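You operate a simulated robot arm through the tools that you are given. There is no shell and no other tool.

You are at the controls of a simulated robot arm. One attempt, no reset.

JOB
Fill the tall blue cup to its upper line and the tall green cup to its lower line.
Fine: use the swing tap; open the tank valve first and close it at the end. Where these are worked on the way, their far stop is far enough and under half their travel is too little: tank valve.

It is judged by the outcome, as a careful person would: the job done as asked, and still so three seconds after it is handed in. It fails if anything else is knocked over, pushed out of place, dropped, spilled or broken.

ROBOT AND FRAMES
A 6-joint arm with a two-finger gripper, fixed in place. Base frame: the origin is at the foot of the arm, x ahead of it, y to its left, z up; the work surface is at about z = 86. Lengths are in cm, angles in degrees, forces in N, time in s.
With the tool pointing down near the work surface it reaches from about 14 to 68 cm from the base axis. Its first joint turns from -66.0 to 66.0 degrees. Payload 2.45 kg.
Tool frame: the origin (TCP) lies between the finger pads and is the grasp point; the fingertips stand 3 cm ahead of it; z points along the fingers, y is the line along which they close. The gripper opens to 10.6 cm. The gripper's body begins 7.9 cm behind the TCP.
Orientation is that of the tool frame in the base frame, as a unit quaternion [w, x, y, z]. With the fingers straight down and closing along the base's y, the tool's x points along the base's -x, its y along +y and its z along -z.

CONTROLS
- The arm moves only by the tool play_rows. Its argument "moves" is a list of rows, each a list of 7 numbers: the shift along the tool's x, y, z in units of 30 mm (1.0 is 30 mm), then the turn, a rotation vector about the tool's x, y, z in units of 8 degrees (1.0 is 8 degrees), then the gripper command, from -1 (shut) to 1 (fully open), values between in proportion. In form: [[tx, ty, tz, ax, ay, az, gripper], ...]. A call has 1 to 20 rows; each row shifts and turns the commanded pose from where the row before left it, along the tool's axes as they then stand. A call with a number of a shift or a turn outside -1 to 1 is refused whole. Each row takes 0.2 s and may step no farther than 5 cm and 8.6 degrees from the row before; otherwise, or with a gripper value out of range, the whole call is refused. A pose out of reach is approached as far as the arm can. The call stops where the force on the tool passes 40 N (or 10 N more than at its start, if that is more) or the arm is blocked; 0.2 s more then pass. The fingers move at their own pace (about 15.3 cm/s each) and stop on an object; they squeeze with about 24 N. The grip force told is the motor's: it shows also when the fingers shut on nothing. Time passes only in rows, and 0.2 s behind the last, so rows that do not move let the fingers close. The reply holds the time, the measured pose of the TCP, the force on the tool along the base axes, the opening and the grip force, in the units named above and with some noise, with the torque about the TCP (base axes, N m) and any sound that the robot's microphone picked up.
- Cameras (640 x 400 px; columns grow to the right, rows downward): "scene" is fixed at [5.18, 41.23, 140.06]; the picture's right is [-0.79, -0.61, 0.00], its down [-0.37, 0.49, -0.79] and it looks along [0.48, -0.63, -0.62] (base axes); focal length 286 px, centre (320, 200). "wrist" rides on the gripper at [7.6, -0.2, -10.6] in the tool frame; the picture's right is [0.02, 1.00, 0.00], its down [-0.78, 0.02, -0.62] and it looks along [-0.62, 0.01, 0.78] (tool axes); focal length 247 px, centre (320, 200). There is no depth. A picture from a camera that has moved, and an enlarged one, comes with that camera's place and axes in the base frame and with its lens.
- get_image(camera): a new picture of that camera. No time passes.
- inspect(camera, box): a new picture of the part [left, top, right, bottom] of that camera's present view, enlarged. No time passes.
- job_done(): hands the job in; it is judged then, once.

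Nothing tells you positions but the pictures and the camera data. Unless the task says otherwise, let go and move clear before handing in.

The tools are called as name(argument=value, ...) on one line, values as JSON. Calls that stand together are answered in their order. play_rows: Moves the arm, as the interface text tells. Its arguments: {"type":"object","properties":{"moves":{"type":"array","items":{"type":"array","items":{"type":"number"}}}},"required":["moves"]} The other tools are called the same way: get_image (camera) takes a picture; inspect (camera, box) takes an enlarged picture of a part of a camera's view; job_done () hands the job in.

At the start:

```text
time_s: 0.0
eef_pos: [36.29, -5.53, 120.12]
tool_rot: [0.0, 0.0, 1.0, -0.001]
ft_force: [0.5, 0.4, 0.2]
moment: [-0.01, 0.04, 0.02]
grip_width: 10.61
gripper_force: 0.1
```

scene: 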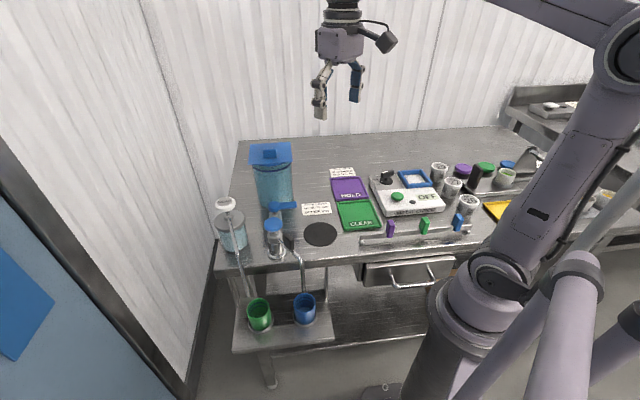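
wrist: 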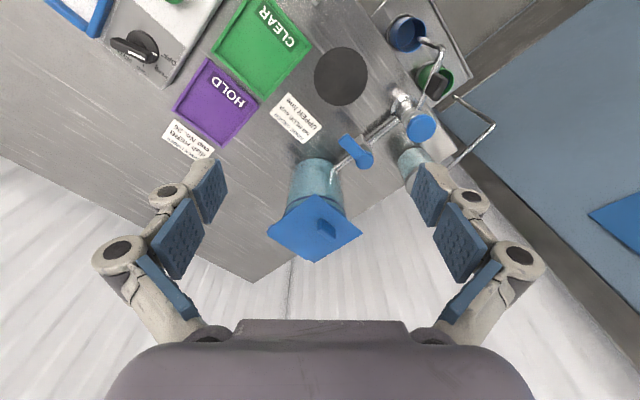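

I see a bench with a blue tank, a tap, cups on a lower shelf, and signs. I'll take closer looks before moving.

inspect(camera="scene", box=[200, 130, 360, 230])

inspect(camera="scene", box=[200, 190, 360, 350])

inspect(camera="wrist", box=[240, 60, 520, 280])

inspect(camera="scene", box=[290, 150, 560, 270])

```text
4.00 times, centred on (280, 180) of scene
camera zoom: at [5.18, 41.23, 140.06], right [-0.79, -0.61, 0.0], down [-0.37, 0.49, -0.79], along [0.48, -0.63, -0.62], focal length 1142 px, centre (480, 280)
```

zoom: 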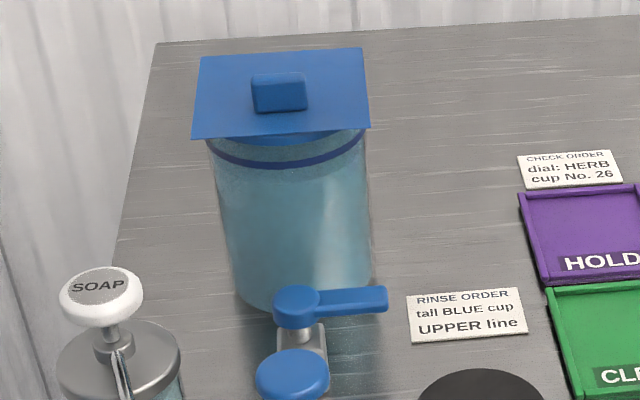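

```text
2.50 times, centred on (280, 270) of scene
camera zoom: at [5.18, 41.23, 140.06], right [-0.79, -0.61, 0.0], down [-0.37, 0.49, -0.79], along [0.48, -0.63, -0.62], focal length 714 px, centre (420, 25)
```

zoom: 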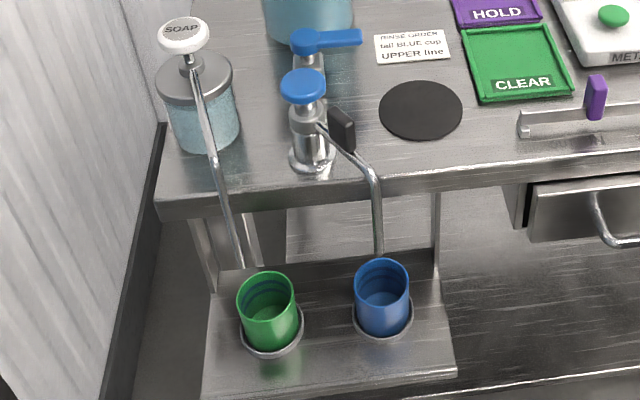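

```text
1.82 times, centred on (380, 170) of wrist
camera zoom: at [28.7, -5.6, 130.76], right [-0.02, 1.0, 0.0], down [0.78, 0.02, 0.62], along [0.62, 0.01, -0.78], focal length 449 px, centre (211, 254)
```

zoom: 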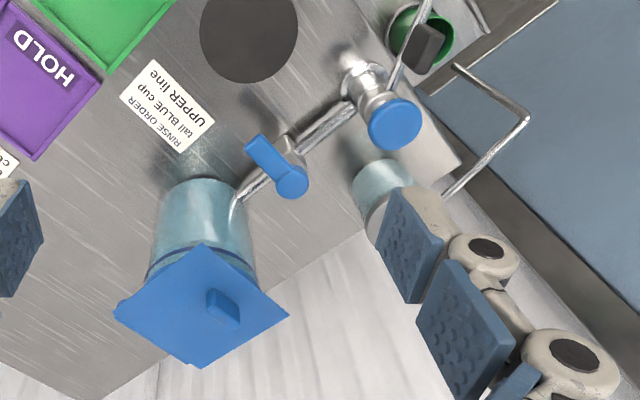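

```text
2.37 times, centred on (425, 210) of scene
camera zoom: at [5.18, 41.23, 140.06], right [-0.79, -0.61, 0.0], down [-0.37, 0.49, -0.79], along [0.48, -0.63, -0.62], focal length 677 px, centre (71, 176)
```

zoom: 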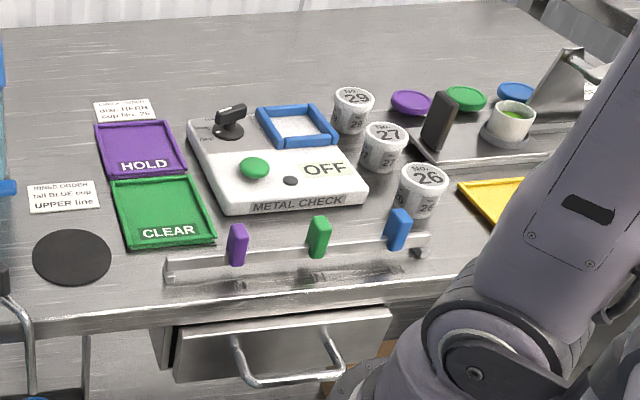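

I put the tap's blue knob near (43, 9.5, 96) and the tank valve hub near (50, 2.4, 92.6), with its lever standing across the pipe. The cups sit on the low shelf near (33, 11) and (41, 19). I'll look closer at the tap and the cups.

inspect(camera="wrist", box=[370, 0, 498, 160])

inspect(camera="scene", box=[240, 280, 330, 340])

inspect(camera="scene", box=[240, 190, 330, 270])

inspect(camera="scene", box=[480, 90, 640, 290])

```text
2.50 times, centred on (434, 80) of wrist
camera zoom: at [28.7, -5.6, 130.76], right [-0.02, 1.0, 0.0], down [0.78, 0.02, 0.62], along [0.62, 0.01, -0.78], focal length 617 px, centre (35, 500)
```

zoom: 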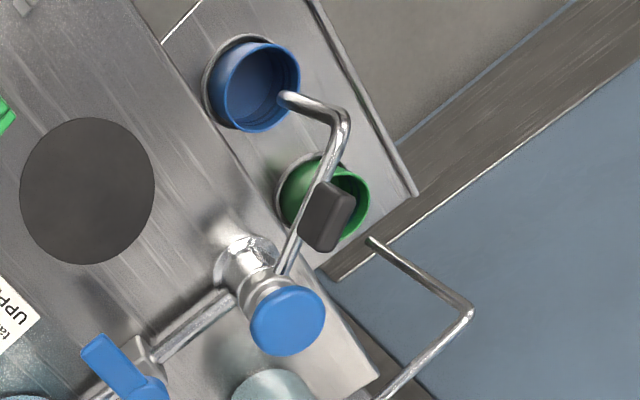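

```text
6.67 times, centred on (285, 310) of scene
camera zoom: at [5.18, 41.23, 140.06], right [-0.79, -0.61, 0.0], down [-0.37, 0.49, -0.79], along [0.48, -0.63, -0.62], focal length 1903 px, centre (553, -533)
```

zoom: 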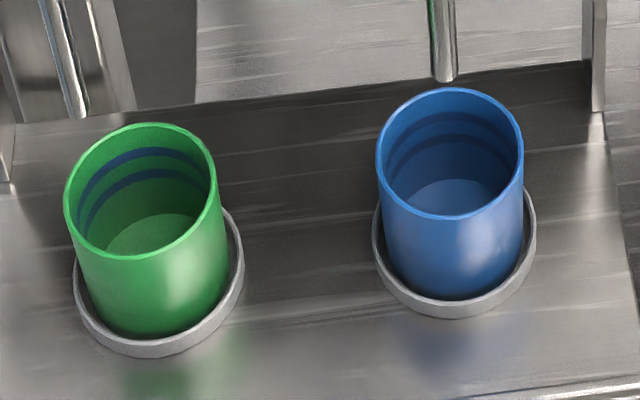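

```text
5.00 times, centred on (285, 230) of scene
camera zoom: at [5.18, 41.23, 140.06], right [-0.79, -0.61, 0.0], down [-0.37, 0.49, -0.79], along [0.48, -0.63, -0.62], focal length 1427 px, centre (495, 50)
```

zoom: 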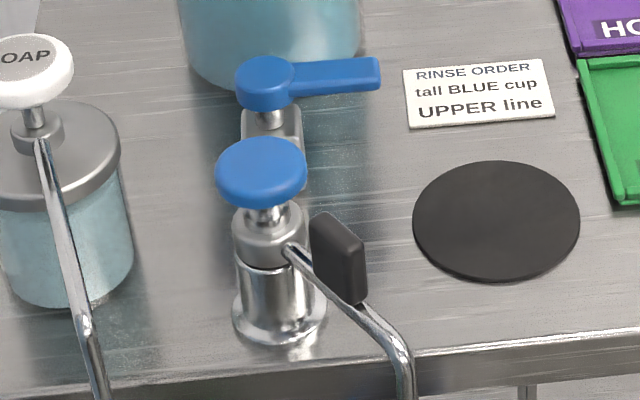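

```text
2.00 times, centred on (560, 190) of scene
camera zoom: at [5.18, 41.23, 140.06], right [-0.79, -0.61, 0.0], down [-0.37, 0.49, -0.79], along [0.48, -0.63, -0.62], focal length 571 px, centre (-160, 220)
```

zoom: 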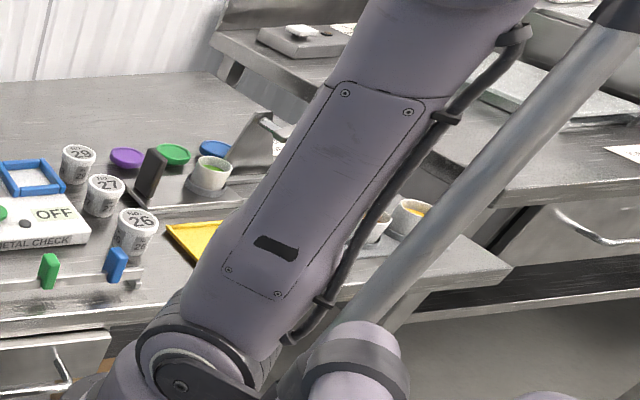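

The spout tip comes out near (33, 11, 81), right over the blue cup. Each cup has two lines inside, and the knob sits on a stem. I'll shut the gripper and come in above the valve for a closer view.

play_rows(moves=[[-0.21, 0.44, 0.905, 0, 0, 0, -1], [-0.21, 0.44, 0.905, 0, 0, 0, -1], [-0.21, 0.44, 0.905, 0, 0, 0, -1], [-0.21, 0.44, 0.905, 0, 0, 0, -1], [-0.21, 0.44, 0.905, 0, 0, 0, -1], [-0.21, 0.44, 0.905, 0, 0, 0, -1], [0, 0, 0, 0, 0, 0, -1]])

get_image(camera="wrist")

get_image(camera="scene")

```text
time_s: 1.6
eef_pos: [40.3, 2.26, 103.68]
tool_rot: [0.0, 0.0, 1.0, -0.001]
ft_force: [0.2, 0.1, 0.5]
moment: [-0.01, -0.01, 0.02]
grip_width: 0.02
gripper_force: 23.8
```

```text
taken
camera wrist: at [32.73, 2.33, 114.35], right [-0.02, 1.0, 0.0], down [0.78, 0.02, 0.62], along [0.62, 0.01, -0.78], focal length 247 px, centre (320, 200)
```

wrist: 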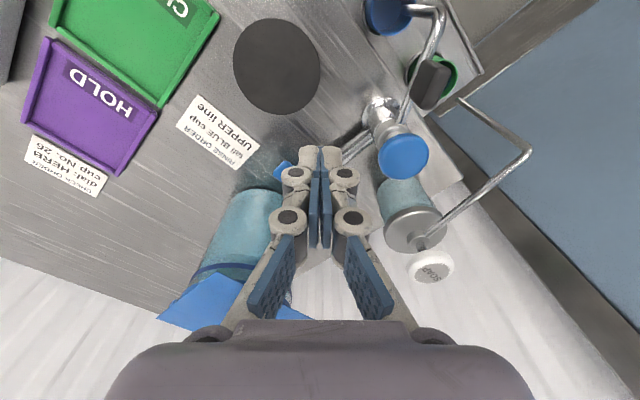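

```text
taken
```

scene: 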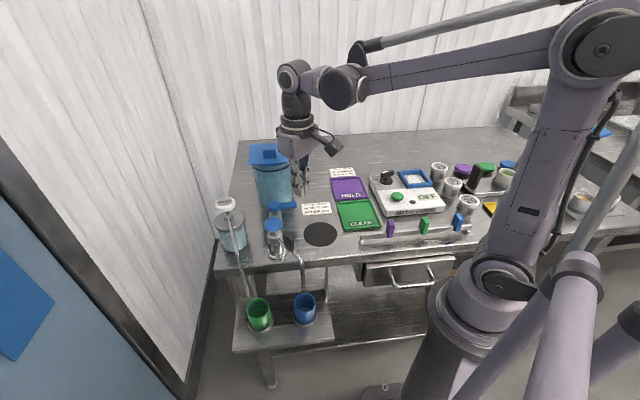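

The shut fingers hide the valve from here. I'll slide the tool sideways towards -y, clear of the tank lid, to see the valve body and which way it can turn.

play_rows(moves=[[0.2, -0.8, 0, 0, 0, 0, -1], [0.2, -0.8, 0, 0, 0, 0, -1], [0.1, -0.8, 0, 0, 0, 0, -1], [0, 0, 0, 0, 0, 0, -1]])

get_image(camera="wrist")

inspect(camera="wrist", box=[330, 60, 490, 190])

```text
time_s: 2.6
eef_pos: [38.5, -4.9, 103.94]
tool_rot: [0.001, 0.0, 1.0, -0.001]
ft_force: [-1.1, -0.4, -0.5]
moment: [-0.01, 0.0, -0.04]
grip_width: 0.0
gripper_force: 24.2
```

```text
taken
camera wrist: at [30.94, -4.87, 114.53], right [-0.02, 1.0, 0.0], down [0.78, 0.02, 0.62], along [0.62, 0.01, -0.78], focal length 247 px, centre (320, 200)
```

wrist: 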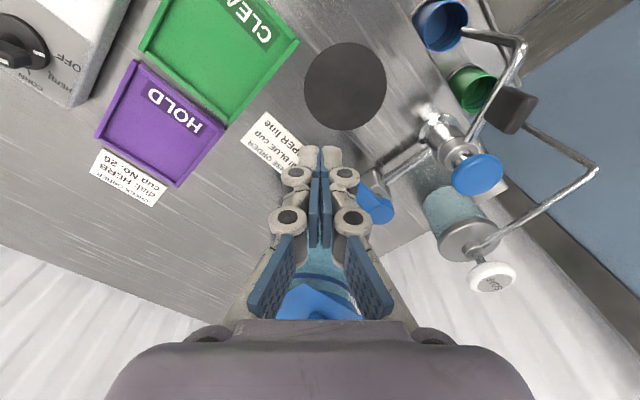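

```text
3.08 times, centred on (410, 125) of wrist
camera zoom: at [30.94, -4.87, 114.53], right [-0.02, 1.0, 0.0], down [0.78, 0.02, 0.62], along [0.62, 0.01, -0.78], focal length 760 px, centre (43, 431)
```

zoom: 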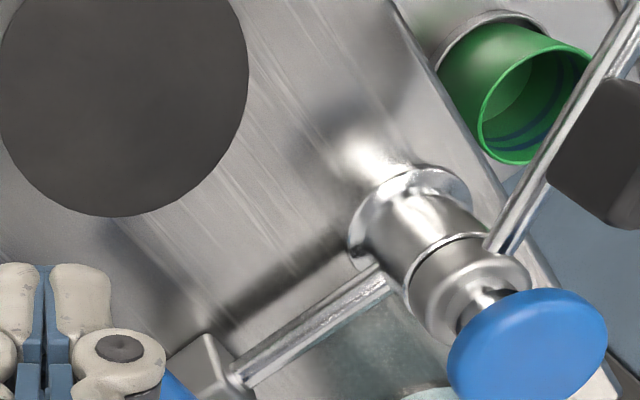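

The fingers still block part of the valve. I'll go further to -y for a clear look.

play_rows(moves=[[0, -1, 0, 0, 0, 0, -1], [0, -1, 0, 0, 0, 0, -1], [0, -1, 0.2, 0, 0, 0, -1], [0, 0, 0, 0, 0, 0, -1]])

get_image(camera="wrist")

inspect(camera="wrist", box=[360, 80, 560, 220])

inspect(camera="scene", box=[250, 180, 330, 240])

```text
time_s: 3.6
eef_pos: [38.4, -13.86, 103.33]
tool_rot: [0.0, 0.0, 1.0, 0.0]
ft_force: [0.5, -0.2, 0.1]
moment: [0.01, 0.03, 0.02]
grip_width: 0.0
gripper_force: 24.5
```

```text
taken
camera wrist: at [30.91, -13.96, 113.85], right [-0.02, 1.0, 0.0], down [0.78, 0.02, 0.62], along [0.62, 0.01, -0.78], focal length 247 px, centre (320, 200)
```

wrist: 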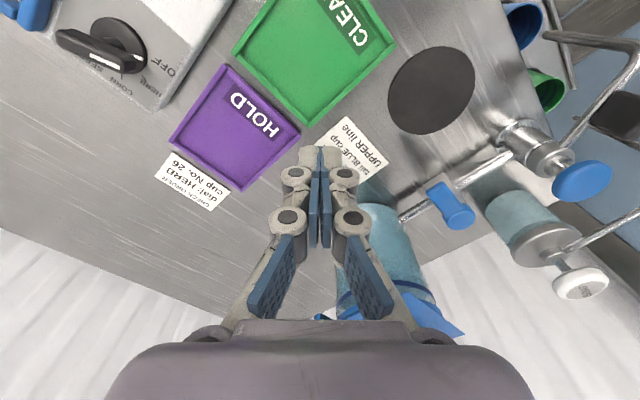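

```text
2.86 times, centred on (460, 150) of wrist
camera zoom: at [30.91, -13.96, 113.85], right [-0.02, 1.0, 0.0], down [0.78, 0.02, 0.62], along [0.62, 0.01, -0.78], focal length 706 px, centre (-80, 343)
```

zoom: 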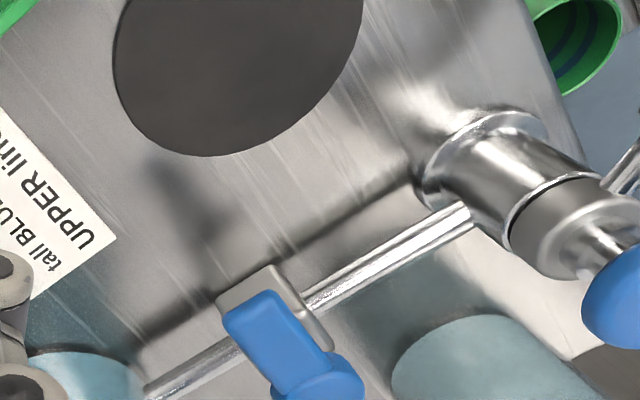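

```text
6.67 times, centred on (290, 210) of scene
camera zoom: at [5.18, 41.23, 140.06], right [-0.79, -0.61, 0.0], down [-0.37, 0.49, -0.79], along [0.48, -0.63, -0.62], focal length 1903 px, centre (520, 133)
```

zoom: 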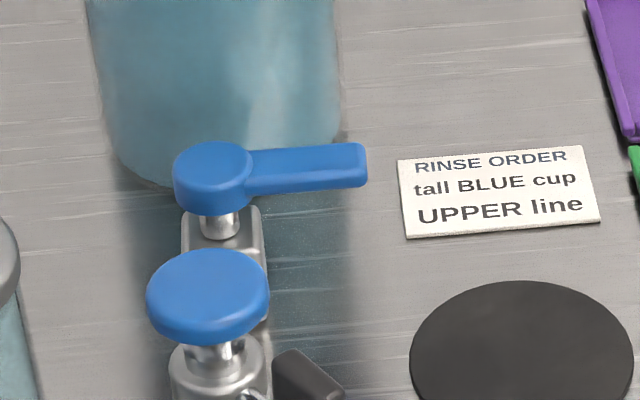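

The lever runs from the hub at (49.8, 2.45) to its end at (45.5, -1.7), at z about 92.7 and square to the pipe, so it reads as closed. Turning it clockwise seen from above, towards the tap, lines it up with the pipe. I'll turn the tool 45° and go above the tank side of the lever.

play_rows(moves=[[0, 0, 0, 0, 0, 0.9375, -1], [0, 0, 0, 0, 0, 0.9375, -1], [0, 0, 0, 0, 0, 0.9375, -1], [0, 0, 0, 0, 0, 0.9375, -1], [0, 0, 0, 0, 0, 0.9375, -1], [0, 0, 0, 0, 0, 0.9375, -1], [0.04, 0.9, 0, 0, 0, 0, -1], [0.04, 0.9, 0, 0, 0, 0, -1], [0.04, 0.9, 0, 0, 0, 0, -1], [0.04, 0.9, 0, 0, 0, 0, -1], [0.04, 0.9, 0, 0, 0, 0, -1], [0.0, 0.47, 0, 0, 0, 0, -1], [0, 0, 0, 0, 0, 0, -1]])

get_image(camera="wrist")

get_image(camera="scene")

```text
time_s: 6.4
eef_pos: [48.59, -2.96, 103.19]
tool_rot: [0.001, 0.383, 0.924, 0.0]
ft_force: [0.7, 0.0, 1.0]
moment: [-0.03, -0.02, 0.04]
grip_width: 0.0
gripper_force: 24.4
```

```text
taken
camera wrist: at [43.17, 2.48, 113.76], right [0.69, 0.72, 0.0], down [0.57, -0.54, 0.62], along [0.45, -0.43, -0.78], focal length 247 px, centre (320, 200)
```

wrist: 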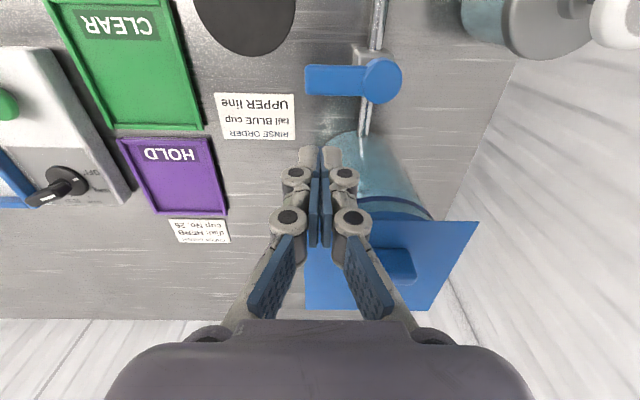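

```text
taken
```

scene: 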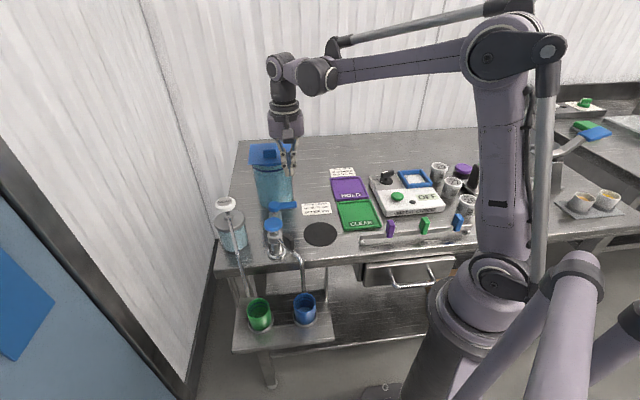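

The fingers stand about 1 cm clear of the lever on the tank side, and about 2 cm clear of the tank lid. I'll go straight down until the tips are just below the lever.

play_rows(moves=[[0, 0, 0.75, 0, 0, 0, -1], [0, 0, 0.75, 0, 0, 0, -1], [0, 0, 0.75, 0, 0, 0, -1], [0, 0, 0.7, 0, 0, 0, -1], [0, 0, 0, 0, 0, 0, -1]])

get_image(camera="wrist")

inspect(camera="scene", box=[220, 130, 340, 250])

```text
time_s: 7.6
eef_pos: [48.74, -2.93, 94.31]
tool_rot: [0.001, 0.383, 0.924, -0.001]
ft_force: [-0.2, -0.4, 0.8]
moment: [-0.04, 0.02, -0.01]
grip_width: 0.0
gripper_force: 23.5
```

```text
taken
camera wrist: at [43.21, 2.47, 104.9], right [0.69, 0.72, 0.0], down [0.57, -0.54, 0.62], along [0.45, -0.43, -0.78], focal length 247 px, centre (320, 200)
```

wrist: 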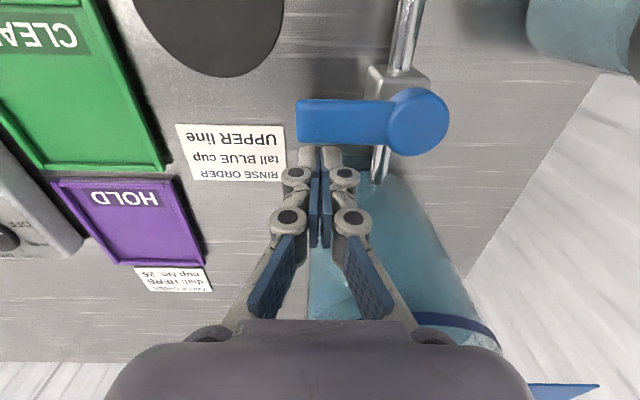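

```text
3.33 times, centred on (280, 190) of scene
camera zoom: at [5.18, 41.23, 140.06], right [-0.79, -0.61, 0.0], down [-0.37, 0.49, -0.79], along [0.48, -0.63, -0.62], focal length 952 px, centre (453, 233)
```

zoom: 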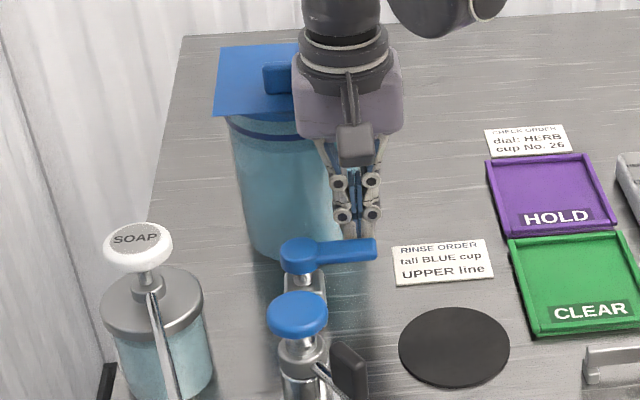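

The fingers are down behind the lever. I'll push it gently towards the tap and watch the force and the lever.

play_rows(moves=[[0.25, 0, 0, 0, 0, 0, -1], [0.2, 0, 0, 0, 0, 0, -1], [0.2, 0, 0, 0, 0, 0, -1], [0, 0, 0, 0, 0, 0, -1]])

get_image(camera="wrist")

```text
time_s: 8.6
eef_pos: [47.11, -1.65, 94.5]
tool_rot: [0.0, 0.383, 0.924, 0.0]
ft_force: [-0.3, -4.1, -4.6]
moment: [-0.21, -0.02, 0.01]
grip_width: 0.01
gripper_force: 28.3
```

```text
taken
camera wrist: at [41.78, 3.83, 105.05], right [0.69, 0.72, 0.0], down [0.57, -0.54, 0.62], along [0.45, -0.43, -0.78], focal length 247 px, centre (320, 200)
```

wrist: 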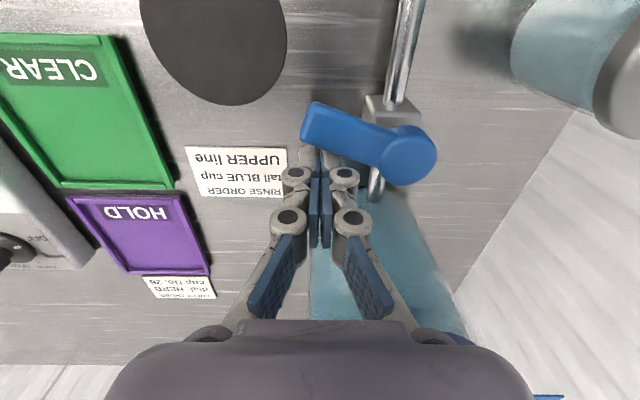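

The lever turns easily with about 4 N, in the right direction. I'll follow its arc around the hub.

play_rows(moves=[[0.332, -0.007, 0, 0, 0, 0, -1], [0.283, 0.024, 0, 0, 0, 0, -1], [0.276, 0.073, 0, 0, 0, 0, -1], [0.257, 0.12, 0, 0, 0, 0, -1], [0.233, 0.163, 0, 0, 0, 0, -1], [0, 0, 0, 0, 0, 0, -1]])

get_image(camera="wrist")

inspect(camera="scene", box=[220, 150, 340, 250])

```text
time_s: 10.0
eef_pos: [45.07, 2.08, 94.5]
tool_rot: [0.0, 0.383, 0.924, 0.0]
ft_force: [0.5, 0.6, 0.3]
moment: [0.01, 0.02, 0.01]
grip_width: 0.0
gripper_force: 28.9
```

```text
taken
camera wrist: at [39.7, 7.61, 105.06], right [0.69, 0.72, 0.0], down [0.57, -0.54, 0.62], along [0.45, -0.43, -0.78], focal length 247 px, centre (320, 200)
```

wrist: 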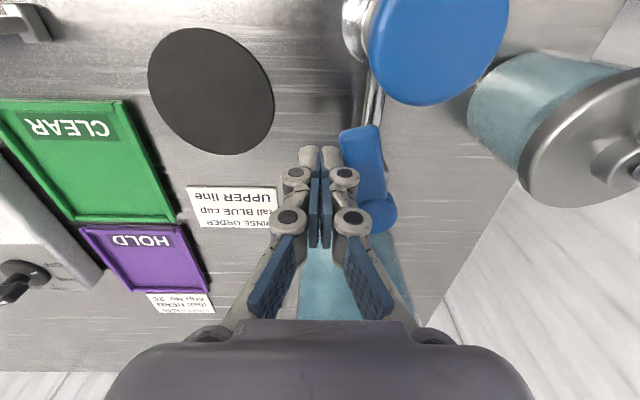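

```text
4.00 times, centred on (280, 200) of scene
camera zoom: at [5.18, 41.23, 140.06], right [-0.79, -0.61, 0.0], down [-0.37, 0.49, -0.79], along [0.48, -0.63, -0.62], focal length 1142 px, centre (480, 200)
```

zoom: 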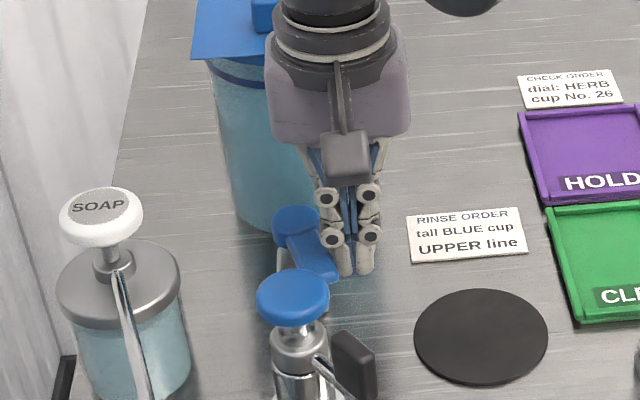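

The lever is about 15° short of in line with the pipe. I'll carry on to its stop.

play_rows(moves=[[0.18, 0.18, 0, 0, 0, 0, -1], [0.12, 0.18, 0, 0, 0, 0, -1], [0, 0, 0, 0, 0, 0, -1]])

get_image(camera="wrist")

inspect(camera="scene", box=[220, 150, 340, 250])

```text
time_s: 10.8
eef_pos: [45.13, 3.57, 94.52]
tool_rot: [0.0, 0.382, 0.924, -0.001]
ft_force: [-3.0, -3.9, -0.3]
moment: [-0.1, 0.03, -0.03]
grip_width: 0.0
gripper_force: 29.1
```

```text
taken
camera wrist: at [39.8, 8.96, 105.11], right [0.69, 0.72, 0.0], down [0.57, -0.54, 0.62], along [0.45, -0.43, -0.78], focal length 247 px, centre (320, 200)
```

wrist: 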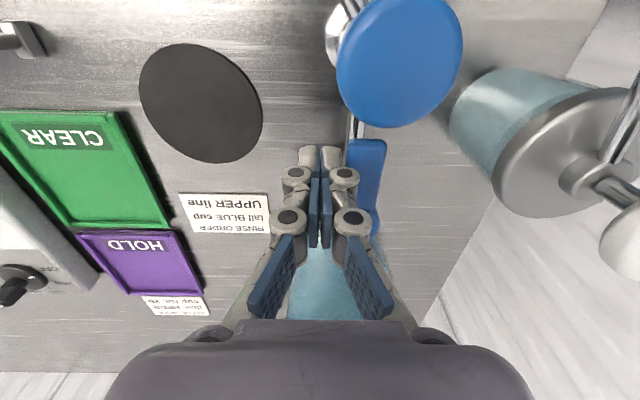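

```text
4.00 times, centred on (280, 200) of scene
camera zoom: at [5.17, 41.22, 140.06], right [-0.79, -0.61, 0.0], down [-0.37, 0.49, -0.79], along [0.48, -0.63, -0.62], focal length 1142 px, centre (480, 200)
```

zoom: 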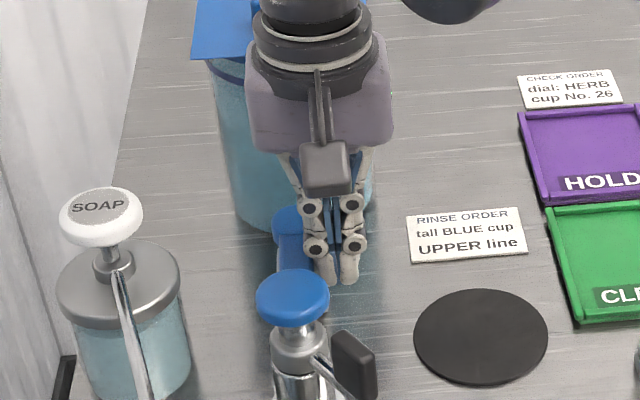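

The lever now looks in line with the pipe. One small extra push will show whether it's at the stop.

play_rows(moves=[[0, 0.1, 0, 0, 0, 0, -1], [0, 0.1, 0, 0, 0, 0, -1], [0, 0, 0, 0, 0, 0, -1]])

get_image(camera="wrist")

```text
time_s: 11.4
eef_pos: [45.16, 3.48, 94.49]
tool_rot: [-0.004, 0.386, 0.923, -0.007]
ft_force: [-6.0, -4.2, 2.2]
moment: [-0.05, 0.04, 0.0]
grip_width: 0.01
gripper_force: 28.8
stopped in row 3: the force on the tool passed its limit at 43 N (the readings are from after the stop); the commanded pose is now the measured one
```

```text
taken
camera wrist: at [39.96, 9.07, 105.08], right [0.69, 0.72, -0.02], down [0.57, -0.54, 0.62], along [0.44, -0.44, -0.78], focal length 247 px, centre (320, 200)
```

wrist: 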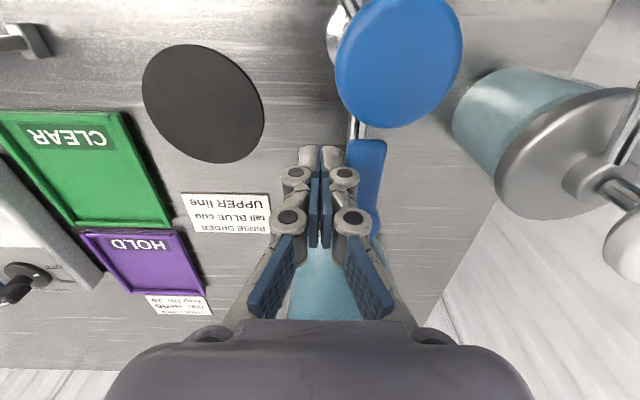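

The valve met its stop at 43 N, so it's fully open. I'll back off the lever, rise and turn the tool straight again.

play_rows(moves=[[0, -0.4, 0, 0, 0, 0, -1], [0, 0, -0.8, 0, 0, 0, -1], [0, 0, -0.9, 0, 0, 0, -1], [0, 0, -0.9, 0, 0, 0, -1], [0, 0, -0.9, 0, 0, -0.9375, -1], [0, 0, 0, 0, 0, -0.9375, -1], [0, 0, 0, 0, 0, -0.9375, -1], [0, 0, 0, 0, 0, -0.9375, -1], [0, 0, 0, 0, 0, -0.9375, -1], [0, 0, 0, 0, 0, -0.9375, -1], [0, 0, 0, 0, 0, 0, -1]])

get_image(camera="wrist")

inspect(camera="scene", box=[220, 180, 340, 340])

```text
time_s: 13.8
eef_pos: [44.7, 2.91, 104.97]
tool_rot: [-0.005, 0.002, 1.0, -0.006]
ft_force: [0.1, -0.2, 1.3]
moment: [0.0, -0.02, 0.01]
grip_width: 0.0
gripper_force: 28.6
```

```text
taken
camera wrist: at [37.11, 2.95, 115.69], right [-0.02, 1.0, -0.01], down [0.79, 0.02, 0.61], along [0.61, 0.01, -0.79], focal length 247 px, centre (320, 200)
```

wrist: 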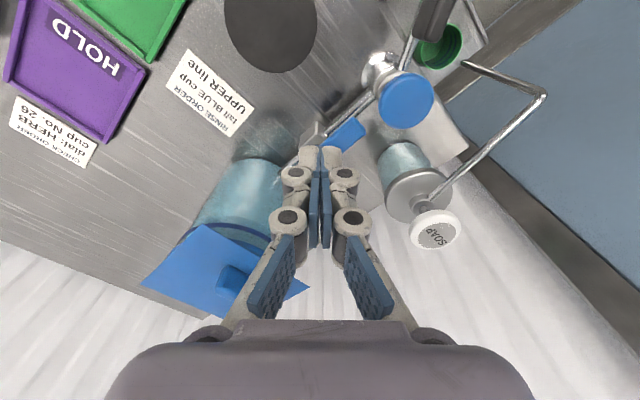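

```text
2.50 times, centred on (280, 260) of scene
camera zoom: at [5.18, 41.23, 140.06], right [-0.79, -0.61, 0.0], down [-0.37, 0.49, -0.79], along [0.48, -0.63, -0.62], focal length 714 px, centre (420, 50)
```

zoom: 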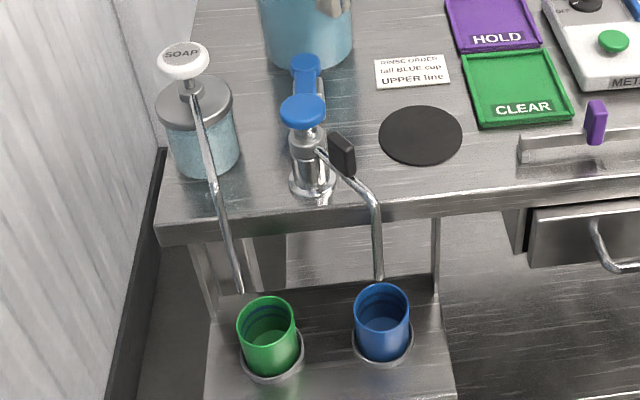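

The valve lever is in line with the pipe and nothing is flowing. The tap knob is at about (42.7, 9.65) with its top near z = 96, so I'll place the shut fingertips just above it.

play_rows(moves=[[0.22, 0.75, 0, 0, 0, 0, -1], [0.22, 0.75, 0, 0, 0, 0, -1], [0.22, 0.75, 0.2, 0, 0, 0, -1], [0, 0, 0.5, 0, 0, 0, -1], [0, 0, 0.5, 0, 0, 0, -1], [0, 0, 0.2, 0, 0, 0, -1], [0, 0, 0, 0, 0, 0, -1]])

get_image(camera="wrist")

inspect(camera="scene", box=[220, 160, 340, 340])

```text
time_s: 15.4
eef_pos: [42.46, 9.71, 100.67]
tool_rot: [-0.005, 0.001, 1.0, -0.006]
ft_force: [0.9, -0.3, 0.2]
moment: [-0.03, -0.03, 0.01]
grip_width: 0.01
gripper_force: 29.2
```

```text
taken
camera wrist: at [35.14, 9.79, 111.38], right [-0.02, 1.0, -0.01], down [0.79, 0.02, 0.61], along [0.61, 0.0, -0.79], focal length 247 px, centre (320, 200)
```

wrist: 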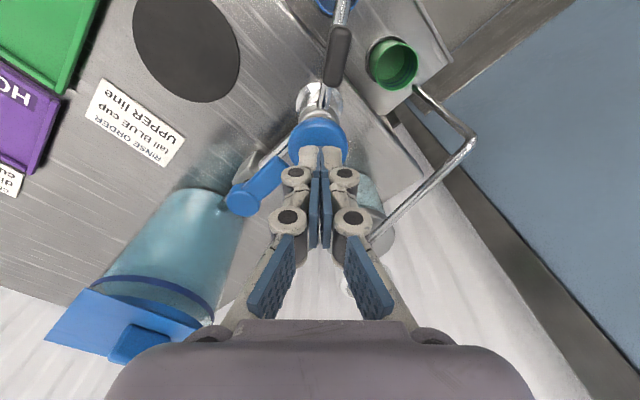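

```text
2.22 times, centred on (280, 250) of scene
camera zoom: at [5.18, 41.23, 140.06], right [-0.79, -0.61, 0.0], down [-0.37, 0.49, -0.79], along [0.48, -0.63, -0.62], focal length 634 px, centre (409, 89)
```

zoom: 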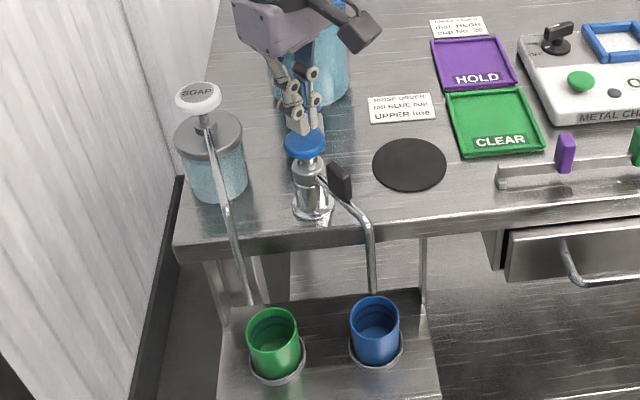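

The fingertips are about 1.5 cm above the knob and centred on it, and the spout is over the blue cup. I'll come down in small steps, watching force, sound and the cup.

play_rows(moves=[[0, 0, 0.2, 0, 0, 0, -1], [0, 0, 0.2, 0, 0, 0, -1]])

inspect(camera="scene", box=[230, 190, 340, 340])

```text
time_s: 16.0
eef_pos: [42.57, 9.66, 99.49]
tool_rot: [-0.005, 0.002, 1.0, -0.005]
ft_force: [-0.3, 0.7, 0.2]
moment: [0.01, -0.01, 0.0]
grip_width: 0.0
gripper_force: 28.0
```

```text
2.67 times, centred on (285, 265) of scene
camera zoom: at [5.18, 41.23, 140.06], right [-0.79, -0.61, 0.0], down [-0.37, 0.49, -0.79], along [0.48, -0.63, -0.62], focal length 761 px, centre (413, 27)
```

zoom: 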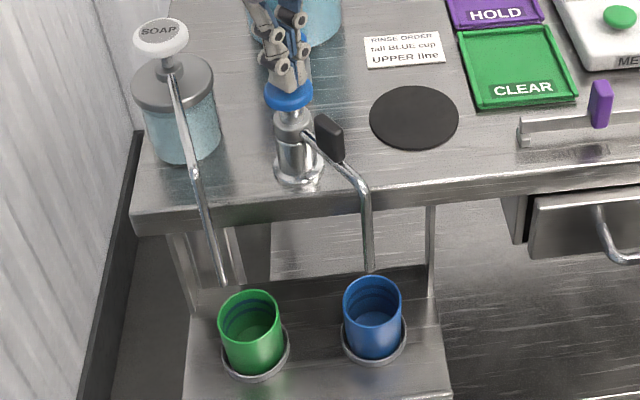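

play_rows(moves=[[0, 0, 0.2, 0, 0, 0, -1]])

inspect(camera="scene", box=[230, 190, 340, 340])

```text
time_s: 16.4
eef_pos: [42.49, 9.61, 98.97]
tool_rot: [-0.005, 0.002, 1.0, -0.004]
ft_force: [0.2, 0.2, -0.8]
moment: [-0.01, 0.0, 0.02]
grip_width: 0.01
gripper_force: 28.9
```

```text
2.67 times, centred on (285, 265) of scene
camera zoom: at [5.18, 41.23, 140.06], right [-0.79, -0.61, 0.0], down [-0.37, 0.49, -0.79], along [0.48, -0.63, -0.62], focal length 761 px, centre (413, 27)
```

zoom: 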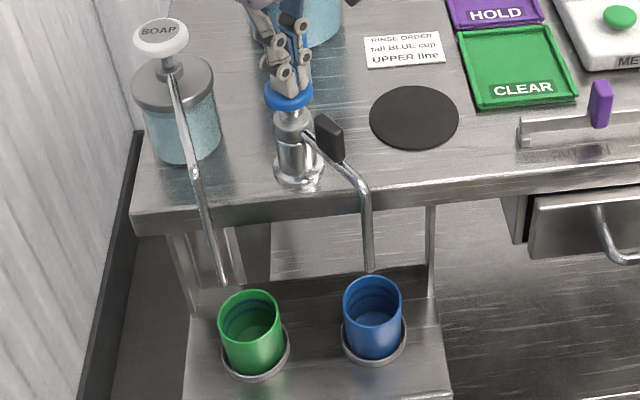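

Nothing has touched yet, with the tips at z about 96. I'll continue in finer steps.

play_rows(moves=[[0, 0, 0.15, 0, 0, 0, -1]])

inspect(camera="scene", box=[230, 190, 340, 340])

```text
time_s: 16.8
eef_pos: [42.5, 9.69, 98.49]
tool_rot: [-0.006, 0.002, 1.0, -0.005]
ft_force: [-1.1, -0.9, 2.5]
moment: [0.06, -0.05, 0.02]
grip_width: 0.61
gripper_force: 28.9
```

```text
2.67 times, centred on (285, 265) of scene
camera zoom: at [5.17, 41.23, 140.06], right [-0.79, -0.61, 0.0], down [-0.37, 0.49, -0.79], along [0.48, -0.63, -0.62], focal length 761 px, centre (413, 27)
```

zoom: 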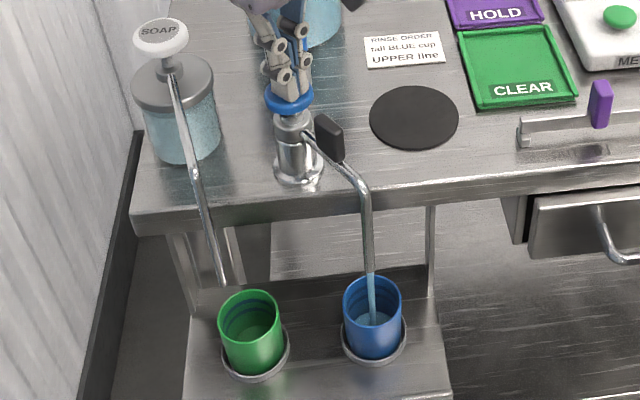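

The tap opened and water is running into the blue cup. I'll hold and check the level often.

inspect(camera="scene", box=[285, 280, 325, 325])

play_rows(moves=[[0, 0, 0, 0, 0, 0, -1]])

inspect(camera="scene", box=[285, 280, 325, 325])

```text
8.89 times, centred on (305, 302) of scene
camera zoom: at [5.17, 41.23, 140.06], right [-0.79, -0.61, 0.0], down [-0.37, 0.49, -0.79], along [0.48, -0.63, -0.62], focal length 2538 px, centre (453, -711)
```

zoom: 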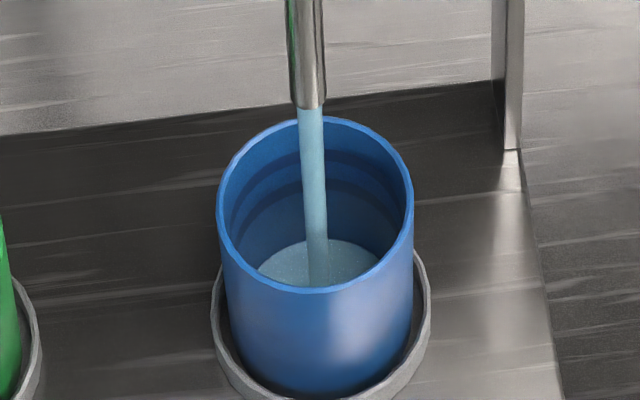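

```text
time_s: 17.2
eef_pos: [42.39, 9.63, 98.43]
tool_rot: [-0.005, 0.002, 1.0, -0.004]
ft_force: [-0.8, 0.5, 2.8]
moment: [-0.03, 0.01, -0.01]
grip_width: 0.61
gripper_force: 28.0
```

```text
8.89 times, centred on (305, 302) of scene
camera zoom: at [5.17, 41.23, 140.06], right [-0.79, -0.61, 0.0], down [-0.37, 0.49, -0.79], along [0.48, -0.63, -0.62], focal length 2538 px, centre (453, -711)
```

zoom: 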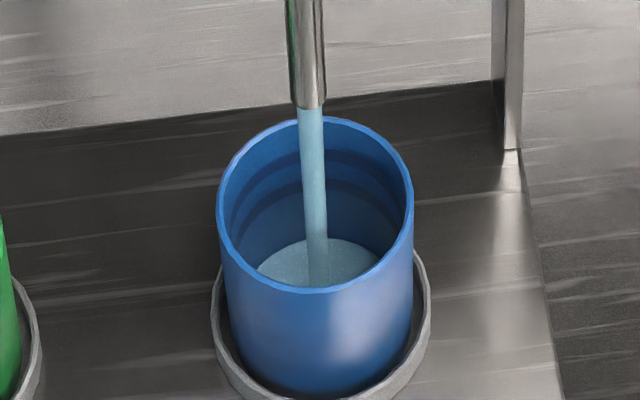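

The level rises slowly, and two dark bands show inside the cup. I'll hold about 1.2 s more.

play_rows(moves=[[0, 0, 0, 0, 0, 0, -1], [0, 0, 0, 0, 0, 0, -1], [0, 0, 0, 0, 0, 0, -1], [0, 0, 0, 0, 0, 0, -1], [0, 0, 0, 0, 0, 0, -1]])

inspect(camera="scene", box=[285, 280, 325, 325])

```text
time_s: 18.4
eef_pos: [42.49, 9.6, 98.39]
tool_rot: [-0.004, 0.002, 1.0, -0.005]
ft_force: [0.0, 0.0, 1.5]
moment: [0.02, -0.01, -0.04]
grip_width: 0.59
gripper_force: 28.6
```

```text
8.89 times, centred on (305, 302) of scene
camera zoom: at [5.18, 41.23, 140.06], right [-0.79, -0.61, 0.0], down [-0.37, 0.49, -0.79], along [0.48, -0.63, -0.62], focal length 2538 px, centre (453, -711)
```

zoom: 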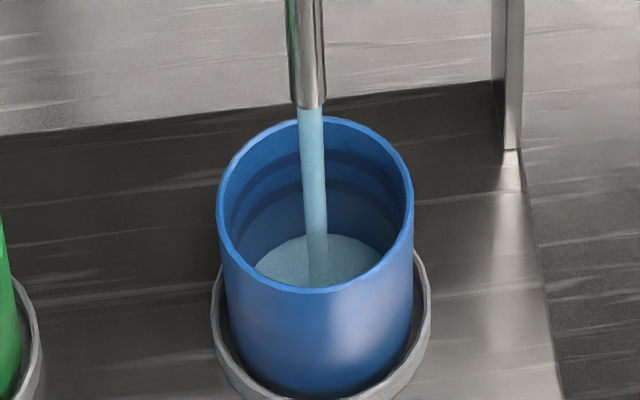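

It fills slowly, with the lines still well above the surface. I'll hold 4 s.

play_rows(moves=[[0, 0, 0, 0, 0, 0, -1], [0, 0, 0, 0, 0, 0, -1], [0, 0, 0, 0, 0, 0, -1], [0, 0, 0, 0, 0, 0, -1], [0, 0, 0, 0, 0, 0, -1], [0, 0, 0, 0, 0, 0, -1], [0, 0, 0, 0, 0, 0, -1], [0, 0, 0, 0, 0, 0, -1], [0, 0, 0, 0, 0, 0, -1], [0, 0, 0, 0, 0, 0, -1], [0, 0, 0, 0, 0, 0, -1], [0, 0, 0, 0, 0, 0, -1], [0, 0, 0, 0, 0, 0, -1], [0, 0, 0, 0, 0, 0, -1], [0, 0, 0, 0, 0, 0, -1], [0, 0, 0, 0, 0, 0, -1], [0, 0, 0, 0, 0, 0, -1], [0, 0, 0, 0, 0, 0, -1], [0, 0, 0, 0, 0, 0, -1]])

inspect(camera="scene", box=[285, 280, 325, 325])

```text
time_s: 22.4
eef_pos: [42.49, 9.64, 98.43]
tool_rot: [-0.005, 0.002, 1.0, -0.004]
ft_force: [0.3, 0.0, 2.5]
moment: [-0.02, -0.02, -0.01]
grip_width: 0.58
gripper_force: 28.5
```

```text
8.89 times, centred on (305, 302) of scene
camera zoom: at [5.18, 41.23, 140.06], right [-0.79, -0.61, 0.0], down [-0.37, 0.49, -0.79], along [0.48, -0.63, -0.62], focal length 2538 px, centre (453, -711)
```

zoom: 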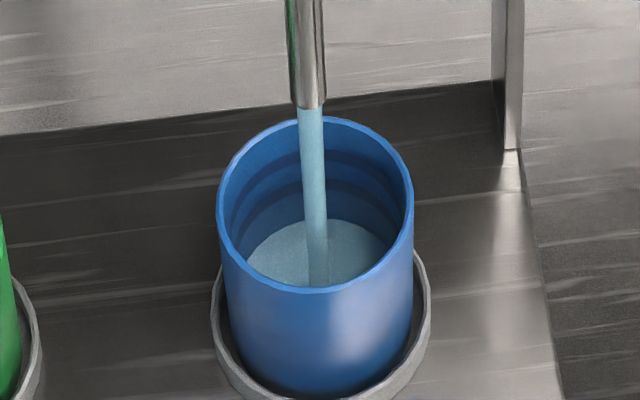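

Back edge of the water moved up about 16 px in 4 s. I'll zoom in further to place the two bands exactly.

inspect(camera="scene", box=[296, 290, 314, 314])

inspect(camera="scene", box=[240, 293, 276, 333])

```text
16.00 times, centred on (305, 302) of scene
camera zoom: at [5.18, 41.23, 140.06], right [-0.79, -0.61, 0.0], down [-0.37, 0.49, -0.79], along [0.48, -0.63, -0.62], focal length 4568 px, centre (560, -1432)
```

zoom: 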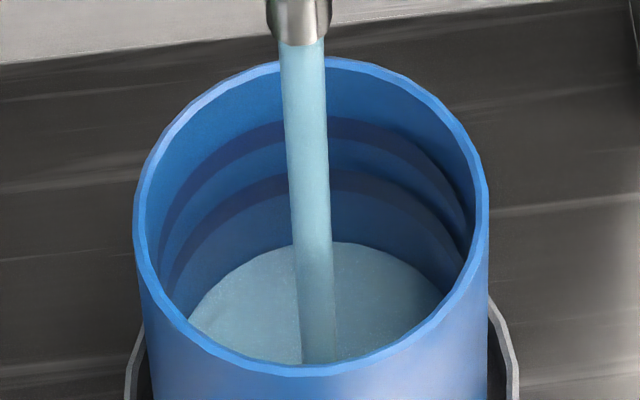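

```text
10.00 times, centred on (258, 313) of scene
camera zoom: at [5.18, 41.23, 140.06], right [-0.79, -0.61, 0.0], down [-0.37, 0.49, -0.79], along [0.48, -0.63, -0.62], focal length 2855 px, centre (940, -930)
```

zoom: 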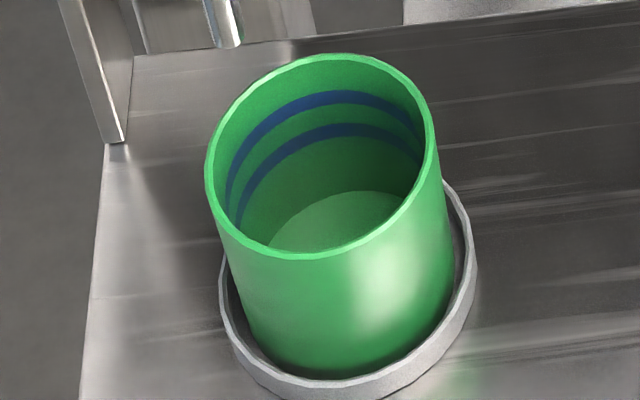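

At 16x, the upper band's centre at the back wall is at row ~128, the lower band's at ~181, and the water is at ~243, rising about 7 px/s. That leaves roughly 16 s, so I'll hold another 8.4 s and check.

play_rows(moves=[[0, 0, 0, 0, 0, 0, -1], [0, 0, 0, 0, 0, 0, -1], [0, 0, 0, 0, 0, 0, -1], [0, 0, 0, 0, 0, 0, -1], [0, 0, 0, 0, 0, 0, -1], [0, 0, 0, 0, 0, 0, -1], [0, 0, 0, 0, 0, 0, -1], [0, 0, 0, 0, 0, 0, -1], [0, 0, 0, 0, 0, 0, -1], [0, 0, 0, 0, 0, 0, -1], [0, 0, 0, 0, 0, 0, -1], [0, 0, 0, 0, 0, 0, -1], [0, 0, 0, 0, 0, 0, -1], [0, 0, 0, 0, 0, 0, -1], [0, 0, 0, 0, 0, 0, -1], [0, 0, 0, 0, 0, 0, -1], [0, 0, 0, 0, 0, 0, -1], [0, 0, 0, 0, 0, 0, -1], [0, 0, 0, 0, 0, 0, -1], [0, 0, 0, 0, 0, 0, -1]])

inspect(camera="scene", box=[296, 290, 314, 314])

```text
time_s: 26.6
eef_pos: [42.57, 9.51, 98.52]
tool_rot: [-0.005, 0.002, 1.0, -0.004]
ft_force: [0.2, -0.3, 1.9]
moment: [-0.01, -0.02, -0.01]
grip_width: 0.58
gripper_force: 28.6
```

```text
16.00 times, centred on (305, 302) of scene
camera zoom: at [5.18, 41.23, 140.06], right [-0.79, -0.61, 0.0], down [-0.37, 0.49, -0.79], along [0.48, -0.63, -0.62], focal length 4568 px, centre (560, -1432)
```

zoom: 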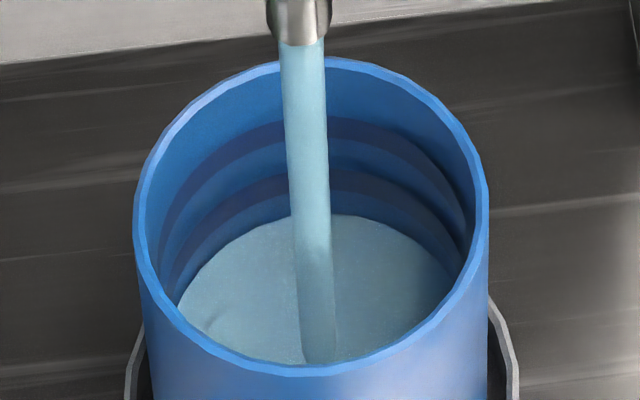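

Now at row ~215, rising 6.7 px/s, so about 13 s remain. Holding 8.4 s more, then checking.

play_rows(moves=[[0, 0, 0, 0, 0, 0, -1], [0, 0, 0, 0, 0, 0, -1], [0, 0, 0, 0, 0, 0, -1], [0, 0, 0, 0, 0, 0, -1], [0, 0, 0, 0, 0, 0, -1], [0, 0, 0, 0, 0, 0, -1], [0, 0, 0, 0, 0, 0, -1], [0, 0, 0, 0, 0, 0, -1], [0, 0, 0, 0, 0, 0, -1], [0, 0, 0, 0, 0, 0, -1], [0, 0, 0, 0, 0, 0, -1], [0, 0, 0, 0, 0, 0, -1], [0, 0, 0, 0, 0, 0, -1], [0, 0, 0, 0, 0, 0, -1], [0, 0, 0, 0, 0, 0, -1], [0, 0, 0, 0, 0, 0, -1], [0, 0, 0, 0, 0, 0, -1], [0, 0, 0, 0, 0, 0, -1], [0, 0, 0, 0, 0, 0, -1], [0, 0, 0, 0, 0, 0, -1]])

inspect(camera="scene", box=[296, 290, 314, 314])

```text
time_s: 30.8
eef_pos: [42.37, 9.56, 98.51]
tool_rot: [-0.005, 0.002, 1.0, -0.005]
ft_force: [-1.2, 0.5, 2.7]
moment: [-0.02, -0.03, 0.02]
grip_width: 0.61
gripper_force: 28.1
```

```text
16.00 times, centred on (305, 302) of scene
camera zoom: at [5.18, 41.23, 140.06], right [-0.79, -0.61, 0.0], down [-0.37, 0.49, -0.79], along [0.48, -0.63, -0.62], focal length 4568 px, centre (560, -1432)
```

zoom: 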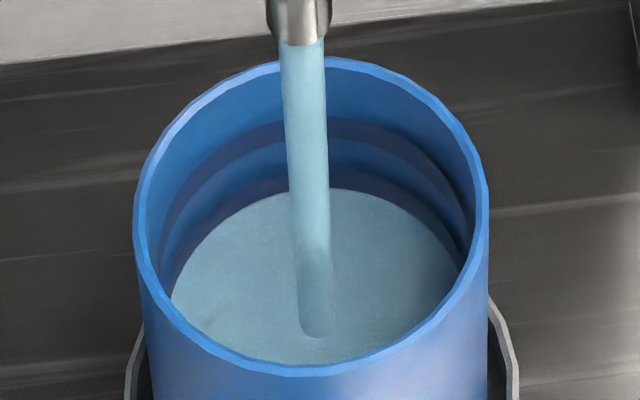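

Row ~188 now, just at the lower band. About 9 s remain to the middle of the upper band; holding 4.2 s.

play_rows(moves=[[0, 0, 0, 0, 0, 0, -1], [0, 0, 0, 0, 0, 0, -1], [0, 0, 0, 0, 0, 0, -1], [0, 0, 0, 0, 0, 0, -1], [0, 0, 0, 0, 0, 0, -1], [0, 0, 0, 0, 0, 0, -1], [0, 0, 0, 0, 0, 0, -1], [0, 0, 0, 0, 0, 0, -1], [0, 0, 0, 0, 0, 0, -1], [0, 0, 0, 0, 0, 0, -1], [0, 0, 0, 0, 0, 0, -1], [0, 0, 0, 0, 0, 0, -1], [0, 0, 0, 0, 0, 0, -1], [0, 0, 0, 0, 0, 0, -1], [0, 0, 0, 0, 0, 0, -1], [0, 0, 0, 0, 0, 0, -1], [0, 0, 0, 0, 0, 0, -1], [0, 0, 0, 0, 0, 0, -1], [0, 0, 0, 0, 0, 0, -1], [0, 0, 0, 0, 0, 0, -1]])

inspect(camera="scene", box=[296, 290, 314, 314])

```text
time_s: 35.0
eef_pos: [42.39, 9.58, 98.36]
tool_rot: [-0.006, 0.001, 1.0, -0.004]
ft_force: [-0.5, -0.6, 2.2]
moment: [0.03, -0.02, -0.04]
grip_width: 0.6
gripper_force: 28.4
```

```text
16.00 times, centred on (305, 302) of scene
camera zoom: at [5.18, 41.23, 140.06], right [-0.79, -0.61, 0.0], down [-0.37, 0.49, -0.79], along [0.48, -0.63, -0.62], focal length 4568 px, centre (560, -1432)
```

zoom: 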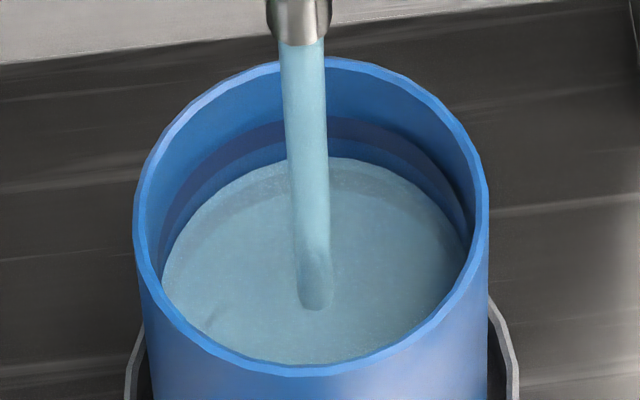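

Row ~157, so around 4 s to go. Holding 2.2 s, then a fresh look.

play_rows(moves=[[0, 0, 0, 0, 0, 0, -1], [0, 0, 0, 0, 0, 0, -1], [0, 0, 0, 0, 0, 0, -1], [0, 0, 0, 0, 0, 0, -1], [0, 0, 0, 0, 0, 0, -1], [0, 0, 0, 0, 0, 0, -1], [0, 0, 0, 0, 0, 0, -1], [0, 0, 0, 0, 0, 0, -1], [0, 0, 0, 0, 0, 0, -1], [0, 0, 0, 0, 0, 0, -1]])

inspect(camera="scene", box=[296, 290, 314, 314])

```text
time_s: 37.2
eef_pos: [42.42, 9.55, 98.52]
tool_rot: [-0.005, 0.002, 1.0, -0.005]
ft_force: [0.5, 1.0, 2.3]
moment: [-0.01, -0.01, -0.01]
grip_width: 0.62
gripper_force: 28.8
```

```text
16.00 times, centred on (305, 302) of scene
camera zoom: at [5.18, 41.23, 140.06], right [-0.79, -0.61, 0.0], down [-0.37, 0.49, -0.79], along [0.48, -0.63, -0.62], focal length 4568 px, centre (560, -1432)
```

zoom: 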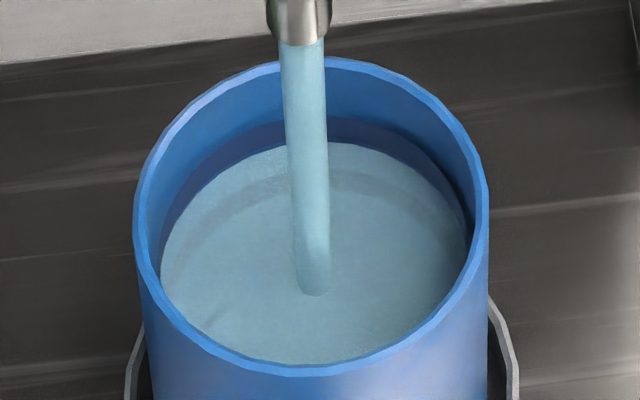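

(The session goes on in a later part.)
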